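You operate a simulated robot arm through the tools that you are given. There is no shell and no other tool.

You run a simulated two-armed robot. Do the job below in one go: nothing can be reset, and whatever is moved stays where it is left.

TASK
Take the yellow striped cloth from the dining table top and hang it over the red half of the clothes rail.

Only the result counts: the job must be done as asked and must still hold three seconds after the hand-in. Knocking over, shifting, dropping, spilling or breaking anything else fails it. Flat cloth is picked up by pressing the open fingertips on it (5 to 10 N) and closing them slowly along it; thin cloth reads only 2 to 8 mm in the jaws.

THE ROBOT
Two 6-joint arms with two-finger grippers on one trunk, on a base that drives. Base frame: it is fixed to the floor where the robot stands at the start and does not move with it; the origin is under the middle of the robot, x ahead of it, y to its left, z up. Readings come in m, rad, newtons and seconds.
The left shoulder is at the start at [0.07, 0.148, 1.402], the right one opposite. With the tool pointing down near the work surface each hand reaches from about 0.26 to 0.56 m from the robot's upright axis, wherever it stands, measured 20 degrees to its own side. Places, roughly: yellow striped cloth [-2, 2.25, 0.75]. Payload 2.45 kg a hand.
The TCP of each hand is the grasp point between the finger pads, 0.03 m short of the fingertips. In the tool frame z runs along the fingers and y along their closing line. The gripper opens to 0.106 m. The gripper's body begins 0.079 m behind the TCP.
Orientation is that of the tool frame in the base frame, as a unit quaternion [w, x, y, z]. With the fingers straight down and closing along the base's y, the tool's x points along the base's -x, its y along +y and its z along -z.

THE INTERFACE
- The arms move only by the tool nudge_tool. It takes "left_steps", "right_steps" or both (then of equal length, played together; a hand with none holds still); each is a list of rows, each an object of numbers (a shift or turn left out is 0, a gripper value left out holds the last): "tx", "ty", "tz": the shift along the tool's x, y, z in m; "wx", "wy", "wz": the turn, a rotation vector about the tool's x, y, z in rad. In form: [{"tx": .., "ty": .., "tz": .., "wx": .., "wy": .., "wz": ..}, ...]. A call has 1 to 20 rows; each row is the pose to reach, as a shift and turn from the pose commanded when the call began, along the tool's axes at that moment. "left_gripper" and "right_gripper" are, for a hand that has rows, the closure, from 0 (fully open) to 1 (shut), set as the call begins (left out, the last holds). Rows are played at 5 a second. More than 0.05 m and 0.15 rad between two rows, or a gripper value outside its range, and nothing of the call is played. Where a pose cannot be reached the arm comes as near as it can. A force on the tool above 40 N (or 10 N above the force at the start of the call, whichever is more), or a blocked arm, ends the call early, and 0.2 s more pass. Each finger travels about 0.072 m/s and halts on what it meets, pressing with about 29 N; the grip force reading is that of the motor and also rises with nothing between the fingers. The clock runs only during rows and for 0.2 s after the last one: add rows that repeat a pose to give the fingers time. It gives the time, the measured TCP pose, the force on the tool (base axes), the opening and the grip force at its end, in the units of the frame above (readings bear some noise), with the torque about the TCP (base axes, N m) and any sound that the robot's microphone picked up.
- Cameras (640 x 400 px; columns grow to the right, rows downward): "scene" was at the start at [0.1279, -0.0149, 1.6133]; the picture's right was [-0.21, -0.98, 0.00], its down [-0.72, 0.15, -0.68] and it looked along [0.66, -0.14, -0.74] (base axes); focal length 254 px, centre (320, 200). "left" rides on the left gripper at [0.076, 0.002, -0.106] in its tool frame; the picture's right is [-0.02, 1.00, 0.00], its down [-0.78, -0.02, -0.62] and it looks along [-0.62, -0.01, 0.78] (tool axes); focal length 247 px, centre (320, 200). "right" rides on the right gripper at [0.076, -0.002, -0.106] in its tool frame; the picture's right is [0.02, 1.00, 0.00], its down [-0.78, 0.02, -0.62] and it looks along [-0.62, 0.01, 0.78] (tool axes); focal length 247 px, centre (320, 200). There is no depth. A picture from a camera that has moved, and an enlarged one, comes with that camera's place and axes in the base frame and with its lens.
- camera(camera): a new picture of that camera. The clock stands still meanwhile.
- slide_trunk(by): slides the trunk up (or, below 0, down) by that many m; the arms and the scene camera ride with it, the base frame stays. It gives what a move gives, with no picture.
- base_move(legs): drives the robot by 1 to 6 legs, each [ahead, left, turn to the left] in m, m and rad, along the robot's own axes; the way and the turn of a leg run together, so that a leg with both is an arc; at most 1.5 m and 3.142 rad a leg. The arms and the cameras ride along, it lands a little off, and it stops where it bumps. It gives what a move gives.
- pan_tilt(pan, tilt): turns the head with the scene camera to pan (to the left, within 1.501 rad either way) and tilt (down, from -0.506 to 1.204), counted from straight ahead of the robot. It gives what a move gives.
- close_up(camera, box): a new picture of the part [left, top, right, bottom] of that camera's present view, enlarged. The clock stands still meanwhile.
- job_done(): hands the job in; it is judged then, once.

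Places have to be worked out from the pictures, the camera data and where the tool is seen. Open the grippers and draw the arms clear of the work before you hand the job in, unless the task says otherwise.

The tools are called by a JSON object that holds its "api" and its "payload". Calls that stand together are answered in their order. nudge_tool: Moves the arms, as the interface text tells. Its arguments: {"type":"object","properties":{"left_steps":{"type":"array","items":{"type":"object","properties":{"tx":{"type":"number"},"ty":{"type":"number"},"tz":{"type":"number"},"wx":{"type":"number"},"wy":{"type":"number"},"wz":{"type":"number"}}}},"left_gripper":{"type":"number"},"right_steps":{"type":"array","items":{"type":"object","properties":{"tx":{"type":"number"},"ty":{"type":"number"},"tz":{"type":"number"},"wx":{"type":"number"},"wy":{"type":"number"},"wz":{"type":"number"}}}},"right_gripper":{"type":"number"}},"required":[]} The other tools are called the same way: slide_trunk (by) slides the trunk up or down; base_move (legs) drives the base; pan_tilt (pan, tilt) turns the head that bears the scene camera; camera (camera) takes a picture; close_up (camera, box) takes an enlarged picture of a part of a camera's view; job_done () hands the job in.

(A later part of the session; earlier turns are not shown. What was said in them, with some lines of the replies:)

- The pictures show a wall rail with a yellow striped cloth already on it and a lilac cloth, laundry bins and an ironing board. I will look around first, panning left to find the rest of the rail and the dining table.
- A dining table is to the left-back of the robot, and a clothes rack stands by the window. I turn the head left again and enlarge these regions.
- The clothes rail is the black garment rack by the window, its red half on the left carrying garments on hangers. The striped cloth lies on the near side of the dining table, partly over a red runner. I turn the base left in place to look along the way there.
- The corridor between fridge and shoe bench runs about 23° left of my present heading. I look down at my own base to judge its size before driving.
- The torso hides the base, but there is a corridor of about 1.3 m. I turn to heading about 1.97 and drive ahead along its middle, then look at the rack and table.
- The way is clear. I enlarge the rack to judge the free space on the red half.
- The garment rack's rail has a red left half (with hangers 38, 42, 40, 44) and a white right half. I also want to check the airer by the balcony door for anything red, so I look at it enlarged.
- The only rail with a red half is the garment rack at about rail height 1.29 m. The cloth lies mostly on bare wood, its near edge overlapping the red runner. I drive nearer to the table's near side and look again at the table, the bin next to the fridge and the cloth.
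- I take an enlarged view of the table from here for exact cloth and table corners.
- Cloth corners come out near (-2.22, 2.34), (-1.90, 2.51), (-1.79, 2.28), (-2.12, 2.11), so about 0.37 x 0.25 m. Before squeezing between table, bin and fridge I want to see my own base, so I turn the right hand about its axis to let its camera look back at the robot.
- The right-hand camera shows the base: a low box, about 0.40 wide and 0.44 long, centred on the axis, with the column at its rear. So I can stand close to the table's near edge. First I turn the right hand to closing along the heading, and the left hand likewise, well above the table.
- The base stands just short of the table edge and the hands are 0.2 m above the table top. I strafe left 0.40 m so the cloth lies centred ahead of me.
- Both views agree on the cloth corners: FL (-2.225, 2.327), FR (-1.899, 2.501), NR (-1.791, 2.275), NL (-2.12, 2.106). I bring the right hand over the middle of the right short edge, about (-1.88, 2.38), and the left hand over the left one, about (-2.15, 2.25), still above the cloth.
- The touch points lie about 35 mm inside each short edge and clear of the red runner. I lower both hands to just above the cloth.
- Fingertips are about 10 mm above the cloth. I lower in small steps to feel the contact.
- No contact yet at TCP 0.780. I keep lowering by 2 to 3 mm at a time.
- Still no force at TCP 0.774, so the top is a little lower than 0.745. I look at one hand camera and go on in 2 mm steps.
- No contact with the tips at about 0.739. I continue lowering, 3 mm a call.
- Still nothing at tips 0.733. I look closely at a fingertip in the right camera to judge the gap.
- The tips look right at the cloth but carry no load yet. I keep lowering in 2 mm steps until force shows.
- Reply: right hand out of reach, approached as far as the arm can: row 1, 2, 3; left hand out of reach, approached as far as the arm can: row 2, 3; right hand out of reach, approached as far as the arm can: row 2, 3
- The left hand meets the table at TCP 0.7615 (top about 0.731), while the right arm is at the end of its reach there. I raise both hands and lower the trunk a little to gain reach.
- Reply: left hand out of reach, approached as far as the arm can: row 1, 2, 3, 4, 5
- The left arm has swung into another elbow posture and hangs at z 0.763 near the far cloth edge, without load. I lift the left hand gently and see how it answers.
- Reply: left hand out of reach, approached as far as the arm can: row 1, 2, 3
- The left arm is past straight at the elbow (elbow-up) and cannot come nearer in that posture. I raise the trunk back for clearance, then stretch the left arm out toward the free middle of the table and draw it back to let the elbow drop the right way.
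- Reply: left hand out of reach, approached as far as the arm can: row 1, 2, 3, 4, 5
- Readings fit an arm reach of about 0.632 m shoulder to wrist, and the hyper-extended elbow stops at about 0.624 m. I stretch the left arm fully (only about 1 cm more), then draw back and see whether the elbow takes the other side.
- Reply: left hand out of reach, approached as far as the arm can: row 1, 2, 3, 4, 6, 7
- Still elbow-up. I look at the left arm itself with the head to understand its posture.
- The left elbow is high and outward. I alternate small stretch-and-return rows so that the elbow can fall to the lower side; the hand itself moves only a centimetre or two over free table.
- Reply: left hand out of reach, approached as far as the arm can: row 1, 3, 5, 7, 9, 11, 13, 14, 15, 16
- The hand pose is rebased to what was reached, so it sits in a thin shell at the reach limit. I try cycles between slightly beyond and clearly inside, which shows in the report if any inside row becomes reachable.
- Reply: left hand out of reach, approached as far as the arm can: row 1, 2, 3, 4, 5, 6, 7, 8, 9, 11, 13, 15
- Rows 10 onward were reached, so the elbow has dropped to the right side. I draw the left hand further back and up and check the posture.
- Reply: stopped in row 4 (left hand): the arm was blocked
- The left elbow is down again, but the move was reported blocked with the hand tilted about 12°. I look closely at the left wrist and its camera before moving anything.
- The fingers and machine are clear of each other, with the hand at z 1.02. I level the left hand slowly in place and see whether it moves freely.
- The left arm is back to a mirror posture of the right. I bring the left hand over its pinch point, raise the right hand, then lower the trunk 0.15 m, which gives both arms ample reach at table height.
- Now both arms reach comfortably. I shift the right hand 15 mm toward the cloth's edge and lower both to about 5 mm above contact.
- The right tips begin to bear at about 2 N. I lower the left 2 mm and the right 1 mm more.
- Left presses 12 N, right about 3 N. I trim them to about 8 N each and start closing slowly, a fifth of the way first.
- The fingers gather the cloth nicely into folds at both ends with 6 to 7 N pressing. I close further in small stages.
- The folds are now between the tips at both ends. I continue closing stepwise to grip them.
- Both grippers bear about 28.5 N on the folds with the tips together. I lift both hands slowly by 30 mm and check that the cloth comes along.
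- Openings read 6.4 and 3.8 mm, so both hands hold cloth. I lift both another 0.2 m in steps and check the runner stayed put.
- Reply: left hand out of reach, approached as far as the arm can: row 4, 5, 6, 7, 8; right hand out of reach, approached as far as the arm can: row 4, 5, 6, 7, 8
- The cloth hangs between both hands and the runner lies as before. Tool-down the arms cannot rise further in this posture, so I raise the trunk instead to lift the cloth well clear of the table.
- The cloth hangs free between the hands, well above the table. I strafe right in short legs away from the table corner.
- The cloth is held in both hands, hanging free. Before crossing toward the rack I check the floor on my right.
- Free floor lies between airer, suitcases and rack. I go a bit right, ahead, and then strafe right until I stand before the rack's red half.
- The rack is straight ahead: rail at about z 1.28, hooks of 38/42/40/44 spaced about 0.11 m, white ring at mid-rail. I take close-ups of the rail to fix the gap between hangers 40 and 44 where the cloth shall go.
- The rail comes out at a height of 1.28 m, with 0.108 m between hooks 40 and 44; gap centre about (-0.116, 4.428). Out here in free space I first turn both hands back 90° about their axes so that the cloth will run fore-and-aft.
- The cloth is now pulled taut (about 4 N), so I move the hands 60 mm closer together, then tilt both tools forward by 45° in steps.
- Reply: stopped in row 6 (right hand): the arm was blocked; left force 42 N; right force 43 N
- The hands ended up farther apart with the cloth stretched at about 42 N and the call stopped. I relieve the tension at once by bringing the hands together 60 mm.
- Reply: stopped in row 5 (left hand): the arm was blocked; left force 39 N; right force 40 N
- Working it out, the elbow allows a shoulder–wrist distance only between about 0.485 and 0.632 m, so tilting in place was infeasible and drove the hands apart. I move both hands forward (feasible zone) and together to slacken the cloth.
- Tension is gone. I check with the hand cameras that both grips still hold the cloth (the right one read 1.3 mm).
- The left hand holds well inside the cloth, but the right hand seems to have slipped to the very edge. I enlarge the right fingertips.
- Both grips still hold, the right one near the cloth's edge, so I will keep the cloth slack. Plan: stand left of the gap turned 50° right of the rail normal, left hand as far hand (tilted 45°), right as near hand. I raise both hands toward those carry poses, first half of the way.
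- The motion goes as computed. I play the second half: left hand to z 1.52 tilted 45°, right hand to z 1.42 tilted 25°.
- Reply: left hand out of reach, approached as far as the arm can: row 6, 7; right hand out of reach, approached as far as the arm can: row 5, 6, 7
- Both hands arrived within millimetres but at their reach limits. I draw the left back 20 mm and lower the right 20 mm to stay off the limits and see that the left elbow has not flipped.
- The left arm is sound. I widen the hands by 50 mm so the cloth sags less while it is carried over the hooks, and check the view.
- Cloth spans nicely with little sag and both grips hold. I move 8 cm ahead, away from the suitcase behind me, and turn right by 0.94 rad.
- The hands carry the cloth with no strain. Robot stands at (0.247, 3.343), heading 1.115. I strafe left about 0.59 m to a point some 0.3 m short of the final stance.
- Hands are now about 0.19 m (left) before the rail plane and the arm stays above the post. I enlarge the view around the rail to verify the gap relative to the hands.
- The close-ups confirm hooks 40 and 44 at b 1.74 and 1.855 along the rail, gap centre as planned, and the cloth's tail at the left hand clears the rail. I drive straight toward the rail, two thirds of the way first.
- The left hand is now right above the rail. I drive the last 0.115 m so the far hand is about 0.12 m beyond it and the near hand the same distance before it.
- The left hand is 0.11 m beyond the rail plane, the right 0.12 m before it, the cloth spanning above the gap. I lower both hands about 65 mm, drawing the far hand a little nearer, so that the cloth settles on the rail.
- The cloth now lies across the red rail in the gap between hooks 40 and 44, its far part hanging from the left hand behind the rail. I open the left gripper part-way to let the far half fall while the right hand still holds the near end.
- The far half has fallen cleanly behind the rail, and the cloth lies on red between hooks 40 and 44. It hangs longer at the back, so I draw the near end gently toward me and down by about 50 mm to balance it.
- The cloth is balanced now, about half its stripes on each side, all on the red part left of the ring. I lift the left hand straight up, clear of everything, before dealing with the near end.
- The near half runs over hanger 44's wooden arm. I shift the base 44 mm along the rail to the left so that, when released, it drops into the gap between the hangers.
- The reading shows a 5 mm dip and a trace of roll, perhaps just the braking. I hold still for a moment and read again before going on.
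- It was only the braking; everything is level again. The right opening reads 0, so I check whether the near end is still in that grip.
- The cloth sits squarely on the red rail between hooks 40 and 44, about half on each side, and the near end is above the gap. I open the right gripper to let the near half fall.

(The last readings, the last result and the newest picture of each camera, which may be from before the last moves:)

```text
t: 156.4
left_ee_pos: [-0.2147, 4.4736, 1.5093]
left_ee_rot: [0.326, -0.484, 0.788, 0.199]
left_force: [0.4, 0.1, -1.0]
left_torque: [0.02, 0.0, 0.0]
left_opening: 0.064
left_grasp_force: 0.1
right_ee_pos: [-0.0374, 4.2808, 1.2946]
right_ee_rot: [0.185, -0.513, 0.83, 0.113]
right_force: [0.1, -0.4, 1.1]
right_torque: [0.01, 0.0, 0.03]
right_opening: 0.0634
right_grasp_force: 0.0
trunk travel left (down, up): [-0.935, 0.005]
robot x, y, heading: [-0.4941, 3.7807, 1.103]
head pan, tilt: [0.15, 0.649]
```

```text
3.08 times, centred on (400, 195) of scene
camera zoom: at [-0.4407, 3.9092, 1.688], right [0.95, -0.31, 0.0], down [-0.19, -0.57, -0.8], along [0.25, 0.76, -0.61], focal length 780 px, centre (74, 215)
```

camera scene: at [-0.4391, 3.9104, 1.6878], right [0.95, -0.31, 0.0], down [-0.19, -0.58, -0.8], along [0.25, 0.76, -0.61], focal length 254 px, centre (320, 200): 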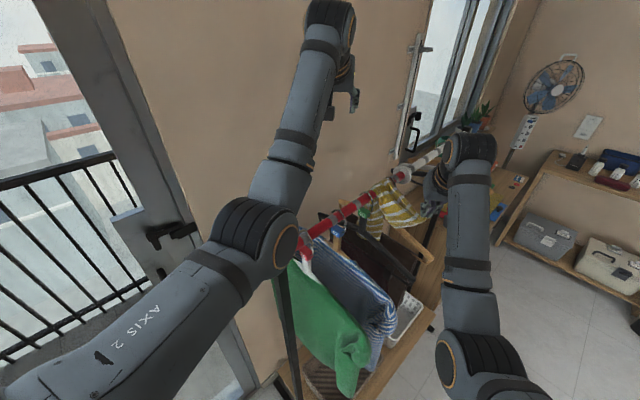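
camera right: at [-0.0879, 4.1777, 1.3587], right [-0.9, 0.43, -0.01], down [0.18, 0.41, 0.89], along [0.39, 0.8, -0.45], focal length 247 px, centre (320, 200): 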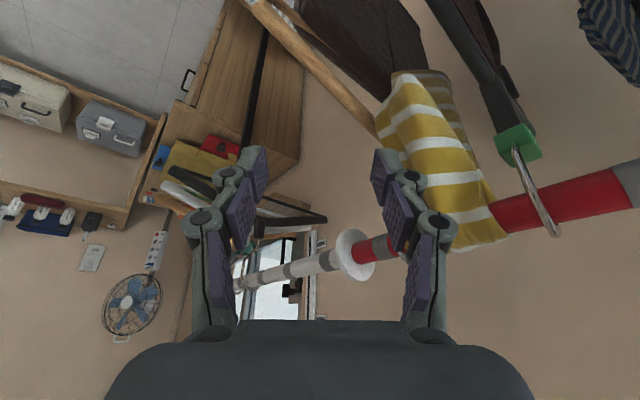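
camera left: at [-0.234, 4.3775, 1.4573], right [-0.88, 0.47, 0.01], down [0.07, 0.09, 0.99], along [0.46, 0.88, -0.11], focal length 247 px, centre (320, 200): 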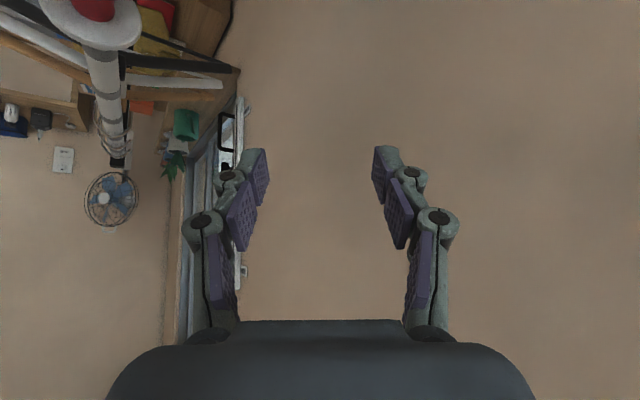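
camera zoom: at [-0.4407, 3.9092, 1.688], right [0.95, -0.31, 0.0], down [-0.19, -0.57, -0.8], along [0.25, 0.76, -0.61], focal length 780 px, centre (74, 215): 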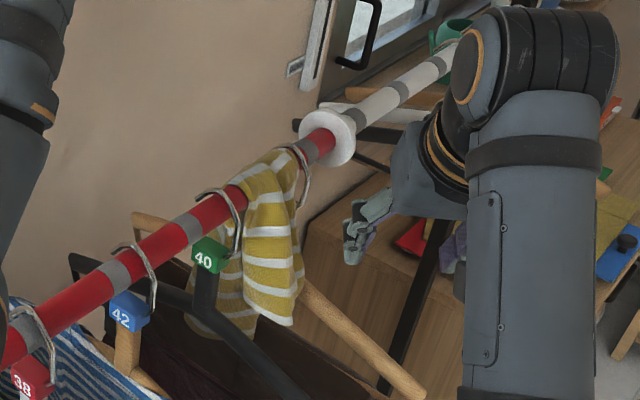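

The near half dropped neatly into the gap; the cloth now hangs over the red rail on both sides between hooks 40 and 44. I back straight away from the rack the way I came, with the left hand passing high over the rail.

{"api": "base_move", "payload": {"legs": [[-0.092, -0.118, 0]]}}

{"api": "camera", "payload": {"camera": "scene"}}

{"api": "camera", "payload": {"camera": "left"}}

```text
t: 157.7
left_ee_pos: [-0.1556, 4.3439, 1.5097]
left_ee_rot: [0.326, -0.484, 0.788, 0.198]
left_force: [-1.1, 0.4, -0.7]
left_torque: [-0.02, 0.0, 0.0]
left_opening: 0.0635
left_grasp_force: 0.0
right_ee_pos: [0.0208, 4.1507, 1.2952]
right_ee_rot: [0.185, -0.514, 0.83, 0.111]
right_force: [-0.5, 0.7, -0.3]
right_torque: [-0.03, 0.0, -0.05]
right_opening: 0.0634
right_grasp_force: 0.0
trunk travel left (down, up): [-0.935, 0.005]
robot x, y, heading: [-0.4317, 3.647, 1.103]
head pan, tilt: [0.15, 0.649]
```

```text
taken
camera scene: at [-0.3823, 3.7787, 1.6877], right [0.95, -0.31, 0.0], down [-0.19, -0.58, -0.8], along [0.25, 0.76, -0.61], focal length 254 px, centre (320, 200)
```

scene: 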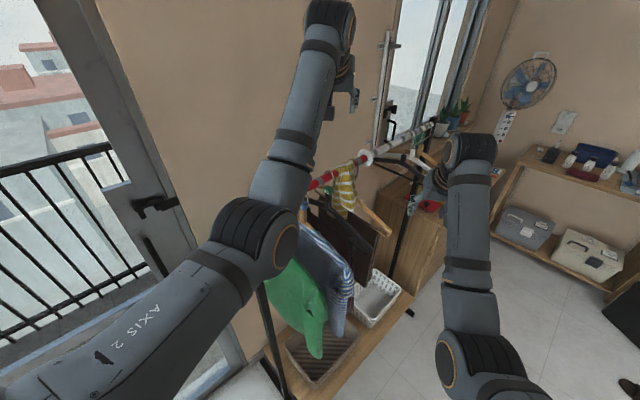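

```text
taken
camera left: at [-0.2165, 4.2296, 1.5307], right [-0.89, 0.46, 0.01], down [0.07, 0.1, 0.99], along [0.46, 0.88, -0.12], focal length 247 px, centre (320, 200)
```

left: 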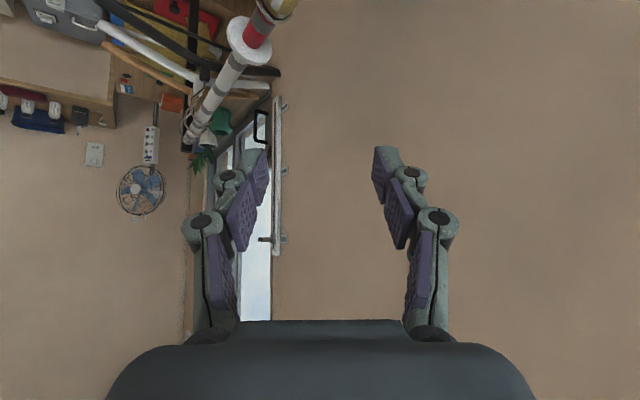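

Clear so far. I back off further along the same line until the arms are well away from the rack.

{"api": "base_move", "payload": {"legs": [[-0.123, -0.158, 0], [-0.123, -0.158, 0]]}}

{"api": "pan_tilt", "payload": {"pan": 0.7, "tilt": 0.45}}

{"api": "camera", "payload": {"camera": "scene"}}

```text
t: 160.5
left_ee_pos: [0.0088, 3.9843, 1.5081]
left_ee_rot: [0.325, -0.487, 0.786, 0.199]
left_force: [0.6, 0.6, 0.3]
left_torque: [-0.03, -0.08, -0.05]
left_opening: 0.0632
left_grasp_force: 0.0
right_ee_pos: [0.1869, 3.792, 1.2934]
right_ee_rot: [0.184, -0.517, 0.829, 0.111]
right_force: [0.3, 0.4, -0.2]
right_torque: [0.01, -0.03, -0.04]
right_opening: 0.0637
right_grasp_force: 0.0
trunk travel left (down, up): [-0.935, 0.005]
robot x, y, heading: [-0.2605, 3.2846, 1.106]
head pan, tilt: [0.15, 0.649]
```

```text
t: 161.5
left_ee_pos: [0.012, 3.9788, 1.5117]
left_ee_rot: [0.326, -0.486, 0.786, 0.201]
left_force: [0.1, -0.3, 0.3]
left_torque: [0.01, 0.01, 0.02]
left_opening: 0.0639
left_grasp_force: 0.1
right_ee_pos: [0.1909, 3.7863, 1.2955]
right_ee_rot: [0.185, -0.515, 0.829, 0.114]
right_force: [1.1, 0.2, 0.0]
right_torque: [0.01, 0.0, 0.02]
right_opening: 0.0636
right_grasp_force: 0.0
trunk travel left (down, up): [-0.935, 0.005]
robot x, y, heading: [-0.2599, 3.2837, 1.112]
head pan, tilt: [0.7, 0.45]
```

```text
taken
camera scene: at [-0.2577, 3.4169, 1.706], right [0.97, 0.24, 0.0], down [0.1, -0.42, -0.9], along [-0.21, 0.88, -0.43], focal length 254 px, centre (320, 200)
```

scene: 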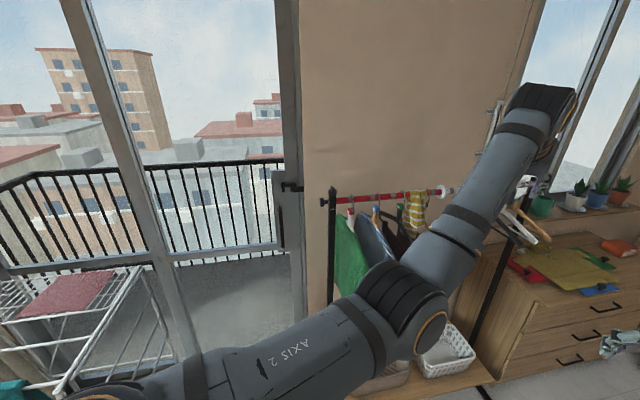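

Both arms are clear of the rack. I open both grippers fully, back off a little more and turn to get an unobstructed view of the hung cloth.

{"api": "nudge_tool", "payload": {"left_steps": [{"tz": 0.0}, {"tz": 0.0}, {"tz": 0.0}], "right_steps": [{"tz": 0.0}, {"tz": 0.0}, {"tz": 0.0}], "left_gripper": 0.0, "right_gripper": 0.0}}

{"api": "base_move", "payload": {"legs": [[-0.14, -0.12, 0]]}}

{"api": "pan_tilt", "payload": {"pan": 0.35, "tilt": 0.4}}

{"api": "camera", "payload": {"camera": "scene"}}

```text
t: 162.3
left_ee_pos: [0.0113, 3.9793, 1.5103]
left_ee_rot: [0.326, -0.487, 0.785, 0.201]
left_force: [0.7, -0.5, 0.5]
left_torque: [-0.01, -0.01, -0.01]
left_opening: 0.1061
left_grasp_force: 0.1
right_ee_pos: [0.1902, 3.7873, 1.2943]
right_ee_rot: [0.185, -0.516, 0.829, 0.113]
right_force: [-0.7, 0.2, -0.3]
right_torque: [0.01, -0.01, 0.01]
right_opening: 0.1059
right_grasp_force: 0.1
trunk travel left (down, up): [-0.935, 0.005]
robot x, y, heading: [-0.2597, 3.2832, 1.108]
head pan, tilt: [0.7, 0.45]
```

```text
t: 163.8
left_ee_pos: [0.0555, 3.806, 1.508]
left_ee_rot: [0.325, -0.488, 0.785, 0.2]
left_force: [0.2, 0.8, -0.7]
left_torque: [-0.02, -0.04, -0.02]
left_opening: 0.1059
left_grasp_force: 0.0
right_ee_pos: [0.2351, 3.6138, 1.293]
right_ee_rot: [0.184, -0.518, 0.828, 0.113]
right_force: [0.4, -0.3, -0.3]
right_torque: [-0.04, 0.02, -0.02]
right_opening: 0.106
right_grasp_force: 0.0
trunk travel left (down, up): [-0.935, 0.005]
robot x, y, heading: [-0.2103, 3.1049, 1.111]
head pan, tilt: [0.7, 0.45]
```

```text
t: 164.7
left_ee_pos: [0.0571, 3.8017, 1.5102]
left_ee_rot: [0.323, -0.489, 0.784, 0.202]
left_force: [0.7, 0.1, 0.2]
left_torque: [0.0, 0.0, 0.01]
left_opening: 0.1061
left_grasp_force: 0.0
right_ee_pos: [0.2343, 3.6086, 1.2949]
right_ee_rot: [0.185, -0.517, 0.828, 0.114]
right_force: [0.4, 0.9, -1.3]
right_torque: [0.03, -0.01, 0.0]
right_opening: 0.106
right_grasp_force: 0.1
trunk travel left (down, up): [-0.935, 0.005]
robot x, y, heading: [-0.2111, 3.1032, 1.112]
head pan, tilt: [0.351, 0.4]
```

```text
taken
camera scene: at [-0.1791, 3.2423, 1.7106], right [0.99, -0.11, 0.0], down [-0.04, -0.39, -0.92], along [0.1, 0.92, -0.39], focal length 254 px, centre (320, 200)
```

scene: 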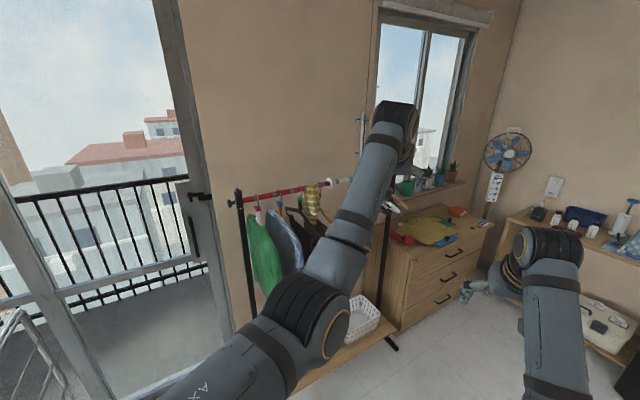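

Grippers are fully open and clear. The left arm still covers part of the view, so I turn right a little and look back at the rack.

{"api": "base_move", "payload": {"legs": [[0, 0, -0.6]]}}

{"api": "pan_tilt", "payload": {"pan": 1.15, "tilt": 0.4}}

{"api": "camera", "payload": {"camera": "scene"}}

{"api": "close_up", "payload": {"camera": "scene", "box": [220, 140, 440, 320]}}

```text
t: 166.7
left_ee_pos: [0.4046, 3.5277, 1.5109]
left_ee_rot: [0.37, -0.234, 0.894, 0.096]
left_force: [1.0, 0.1, -0.3]
left_torque: [0.0, 0.0, -0.01]
left_opening: 0.106
left_grasp_force: 0.1
right_ee_pos: [0.4429, 3.2698, 1.2966]
right_ee_rot: [0.21, -0.249, 0.944, 0.053]
right_force: [-0.3, 0.0, -0.1]
right_torque: [-0.01, -0.01, -0.04]
right_opening: 0.1059
right_grasp_force: 0.0
trunk travel left (down, up): [-0.935, 0.005]
robot x, y, heading: [-0.2123, 3.1011, 0.514]
head pan, tilt: [0.351, 0.4]
```

```text
t: 167.8
left_ee_pos: [0.4046, 3.5265, 1.5101]
left_ee_rot: [0.37, -0.233, 0.894, 0.095]
left_force: [-0.8, 0.1, 0.5]
left_torque: [0.06, -0.01, -0.01]
left_opening: 0.1058
left_grasp_force: 0.1
right_ee_pos: [0.4444, 3.2685, 1.2946]
right_ee_rot: [0.211, -0.248, 0.944, 0.053]
right_force: [0.0, 1.2, -0.6]
right_torque: [-0.01, 0.0, 0.0]
right_opening: 0.1057
right_grasp_force: 0.0
trunk travel left (down, up): [-0.935, 0.005]
robot x, y, heading: [-0.2132, 3.1054, 0.512]
head pan, tilt: [1.15, 0.4]
```

```text
taken
camera scene: at [-0.1759, 3.2225, 1.7105], right [1.0, 0.09, 0.0], down [0.04, -0.39, -0.92], along [-0.08, 0.92, -0.39], focal length 254 px, centre (320, 200)
```

scene: 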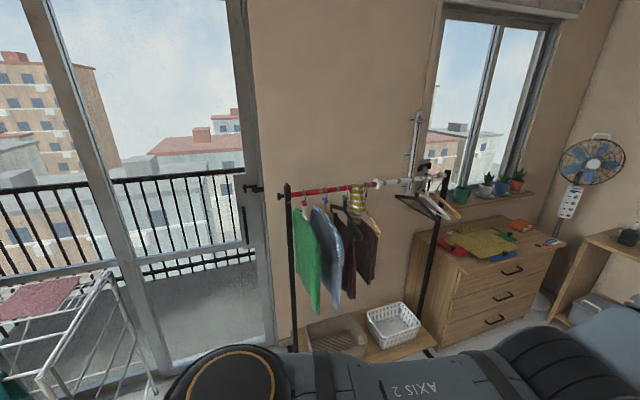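

```text
2.22 times, centred on (330, 230) of scene
camera zoom: at [-0.1759, 3.2225, 1.7105], right [1.0, 0.09, 0.0], down [0.04, -0.39, -0.92], along [-0.08, 0.92, -0.39], focal length 564 px, centre (298, 133)
```

zoom: 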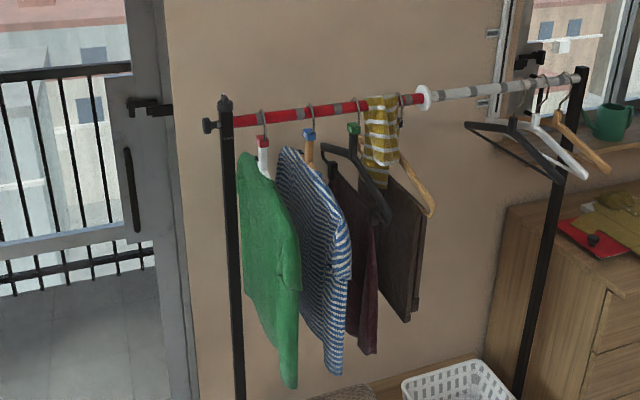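

The cloth hangs on the red half between hangers 40 and 44, everything else in place. I zoom in closely to judge how securely it hangs.

{"api": "close_up", "payload": {"camera": "scene", "box": [330, 165, 400, 225]}}

```text
6.67 times, centred on (365, 195) of scene
camera zoom: at [-0.1759, 3.2225, 1.7105], right [1.0, 0.09, 0.0], down [0.04, -0.39, -0.92], along [-0.08, 0.92, -0.39], focal length 1691 px, centre (20, 233)
```

zoom: 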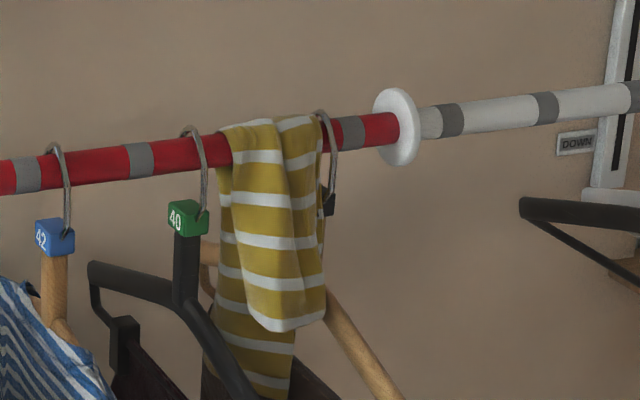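

It hangs well on both sides. I wait a few seconds without moving and compare, to make sure it does not creep.

{"api": "nudge_tool", "payload": {"right_steps": [{"tz": 0.0}, {"tz": 0.0}, {"tz": 0.0}, {"tz": 0.0}, {"tz": 0.0}, {"tz": 0.0}, {"tz": 0.0}, {"tz": 0.0}, {"tz": 0.0}, {"tz": 0.0}, {"tz": 0.0}, {"tz": 0.0}, {"tz": 0.0}, {"tz": 0.0}, {"tz": 0.0}, {"tz": 0.0}, {"tz": 0.0}, {"tz": 0.0}, {"tz": 0.0}, {"tz": 0.0}]}}

{"api": "close_up", "payload": {"camera": "scene", "box": [330, 165, 400, 225]}}

{"api": "pan_tilt", "payload": {"pan": 1.5, "tilt": 0.5}}

{"api": "camera", "payload": {"camera": "scene"}}

```text
t: 172.0
left_ee_pos: [0.4047, 3.5272, 1.5099]
left_ee_rot: [0.369, -0.233, 0.895, 0.096]
left_force: [-0.1, 0.4, -0.1]
left_torque: [-0.01, 0.01, 0.02]
left_opening: 0.1058
left_grasp_force: 0.0
right_ee_pos: [0.4444, 3.268, 1.2953]
right_ee_rot: [0.211, -0.249, 0.944, 0.053]
right_force: [0.0, 0.7, 0.1]
right_torque: [0.01, -0.03, 0.0]
right_opening: 0.1063
right_grasp_force: 0.1
trunk travel left (down, up): [-0.935, 0.005]
robot x, y, heading: [-0.2094, 3.1027, 0.508]
head pan, tilt: [1.15, 0.4]
```

```text
6.67 times, centred on (365, 195) of scene
camera zoom: at [-0.176, 3.2224, 1.7106], right [1.0, 0.09, 0.0], down [0.04, -0.39, -0.92], along [-0.08, 0.92, -0.39], focal length 1691 px, centre (20, 233)
```

zoom: 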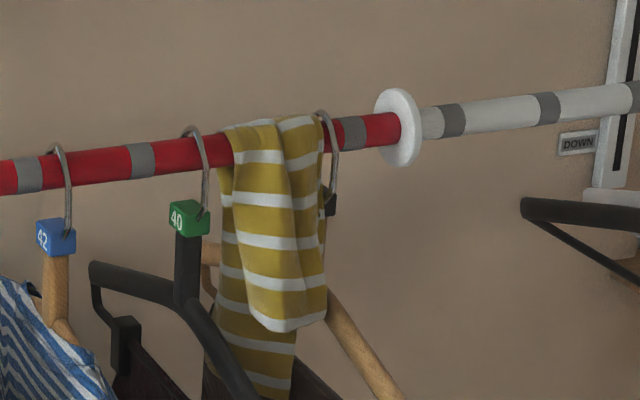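

```text
t: 172.9
left_ee_pos: [0.4052, 3.5277, 1.5112]
left_ee_rot: [0.37, -0.234, 0.894, 0.096]
left_force: [-0.4, -0.2, 0.3]
left_torque: [0.0, 0.01, 0.02]
left_opening: 0.1062
left_grasp_force: 0.1
right_ee_pos: [0.4428, 3.2687, 1.2952]
right_ee_rot: [0.21, -0.249, 0.944, 0.054]
right_force: [-0.1, 0.6, -0.9]
right_torque: [0.01, -0.01, 0.01]
right_opening: 0.1061
right_grasp_force: 0.0
trunk travel left (down, up): [-0.935, 0.005]
robot x, y, heading: [-0.2129, 3.1071, 0.514]
head pan, tilt: [1.499, 0.499]
```

```text
taken
camera scene: at [-0.2063, 3.2124, 1.7014], right [0.9, 0.43, 0.0], down [0.2, -0.43, -0.88], along [-0.37, 0.79, -0.48], focal length 254 px, centre (320, 200)
```

scene: 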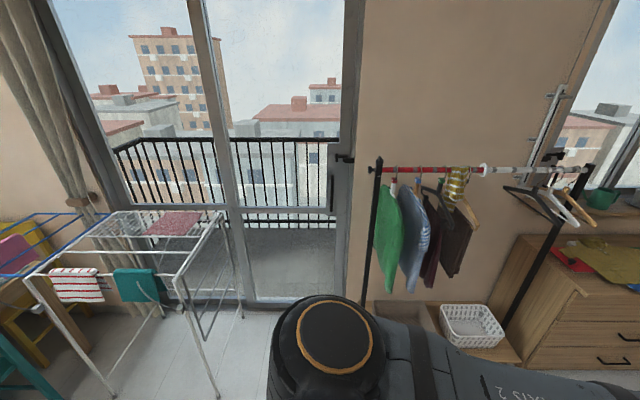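

The cloth has not moved over several seconds. It hangs over the red half on both sides, hangers, airer and other things are in place, the grippers are open and the arms clear. I hand the job in.

{"api": "job_done", "payload": {}}

```text
The job is handed in.
```

The yellow striped cloth now hangs over the red half of the clothes rail, in the gap between hangers 40 and 44. It drops down both sides and hangs slightly longer at the back.

It did not move in the last few seconds I watched it before handing in. As far as I could see, the hangers and the rest of the rack, the airer, and the red runner and sewing machine on the table are as they were. Both grippers are open and the arms are clear of the rack.

I have had no verdict on the job, only confirmation that it was handed in.
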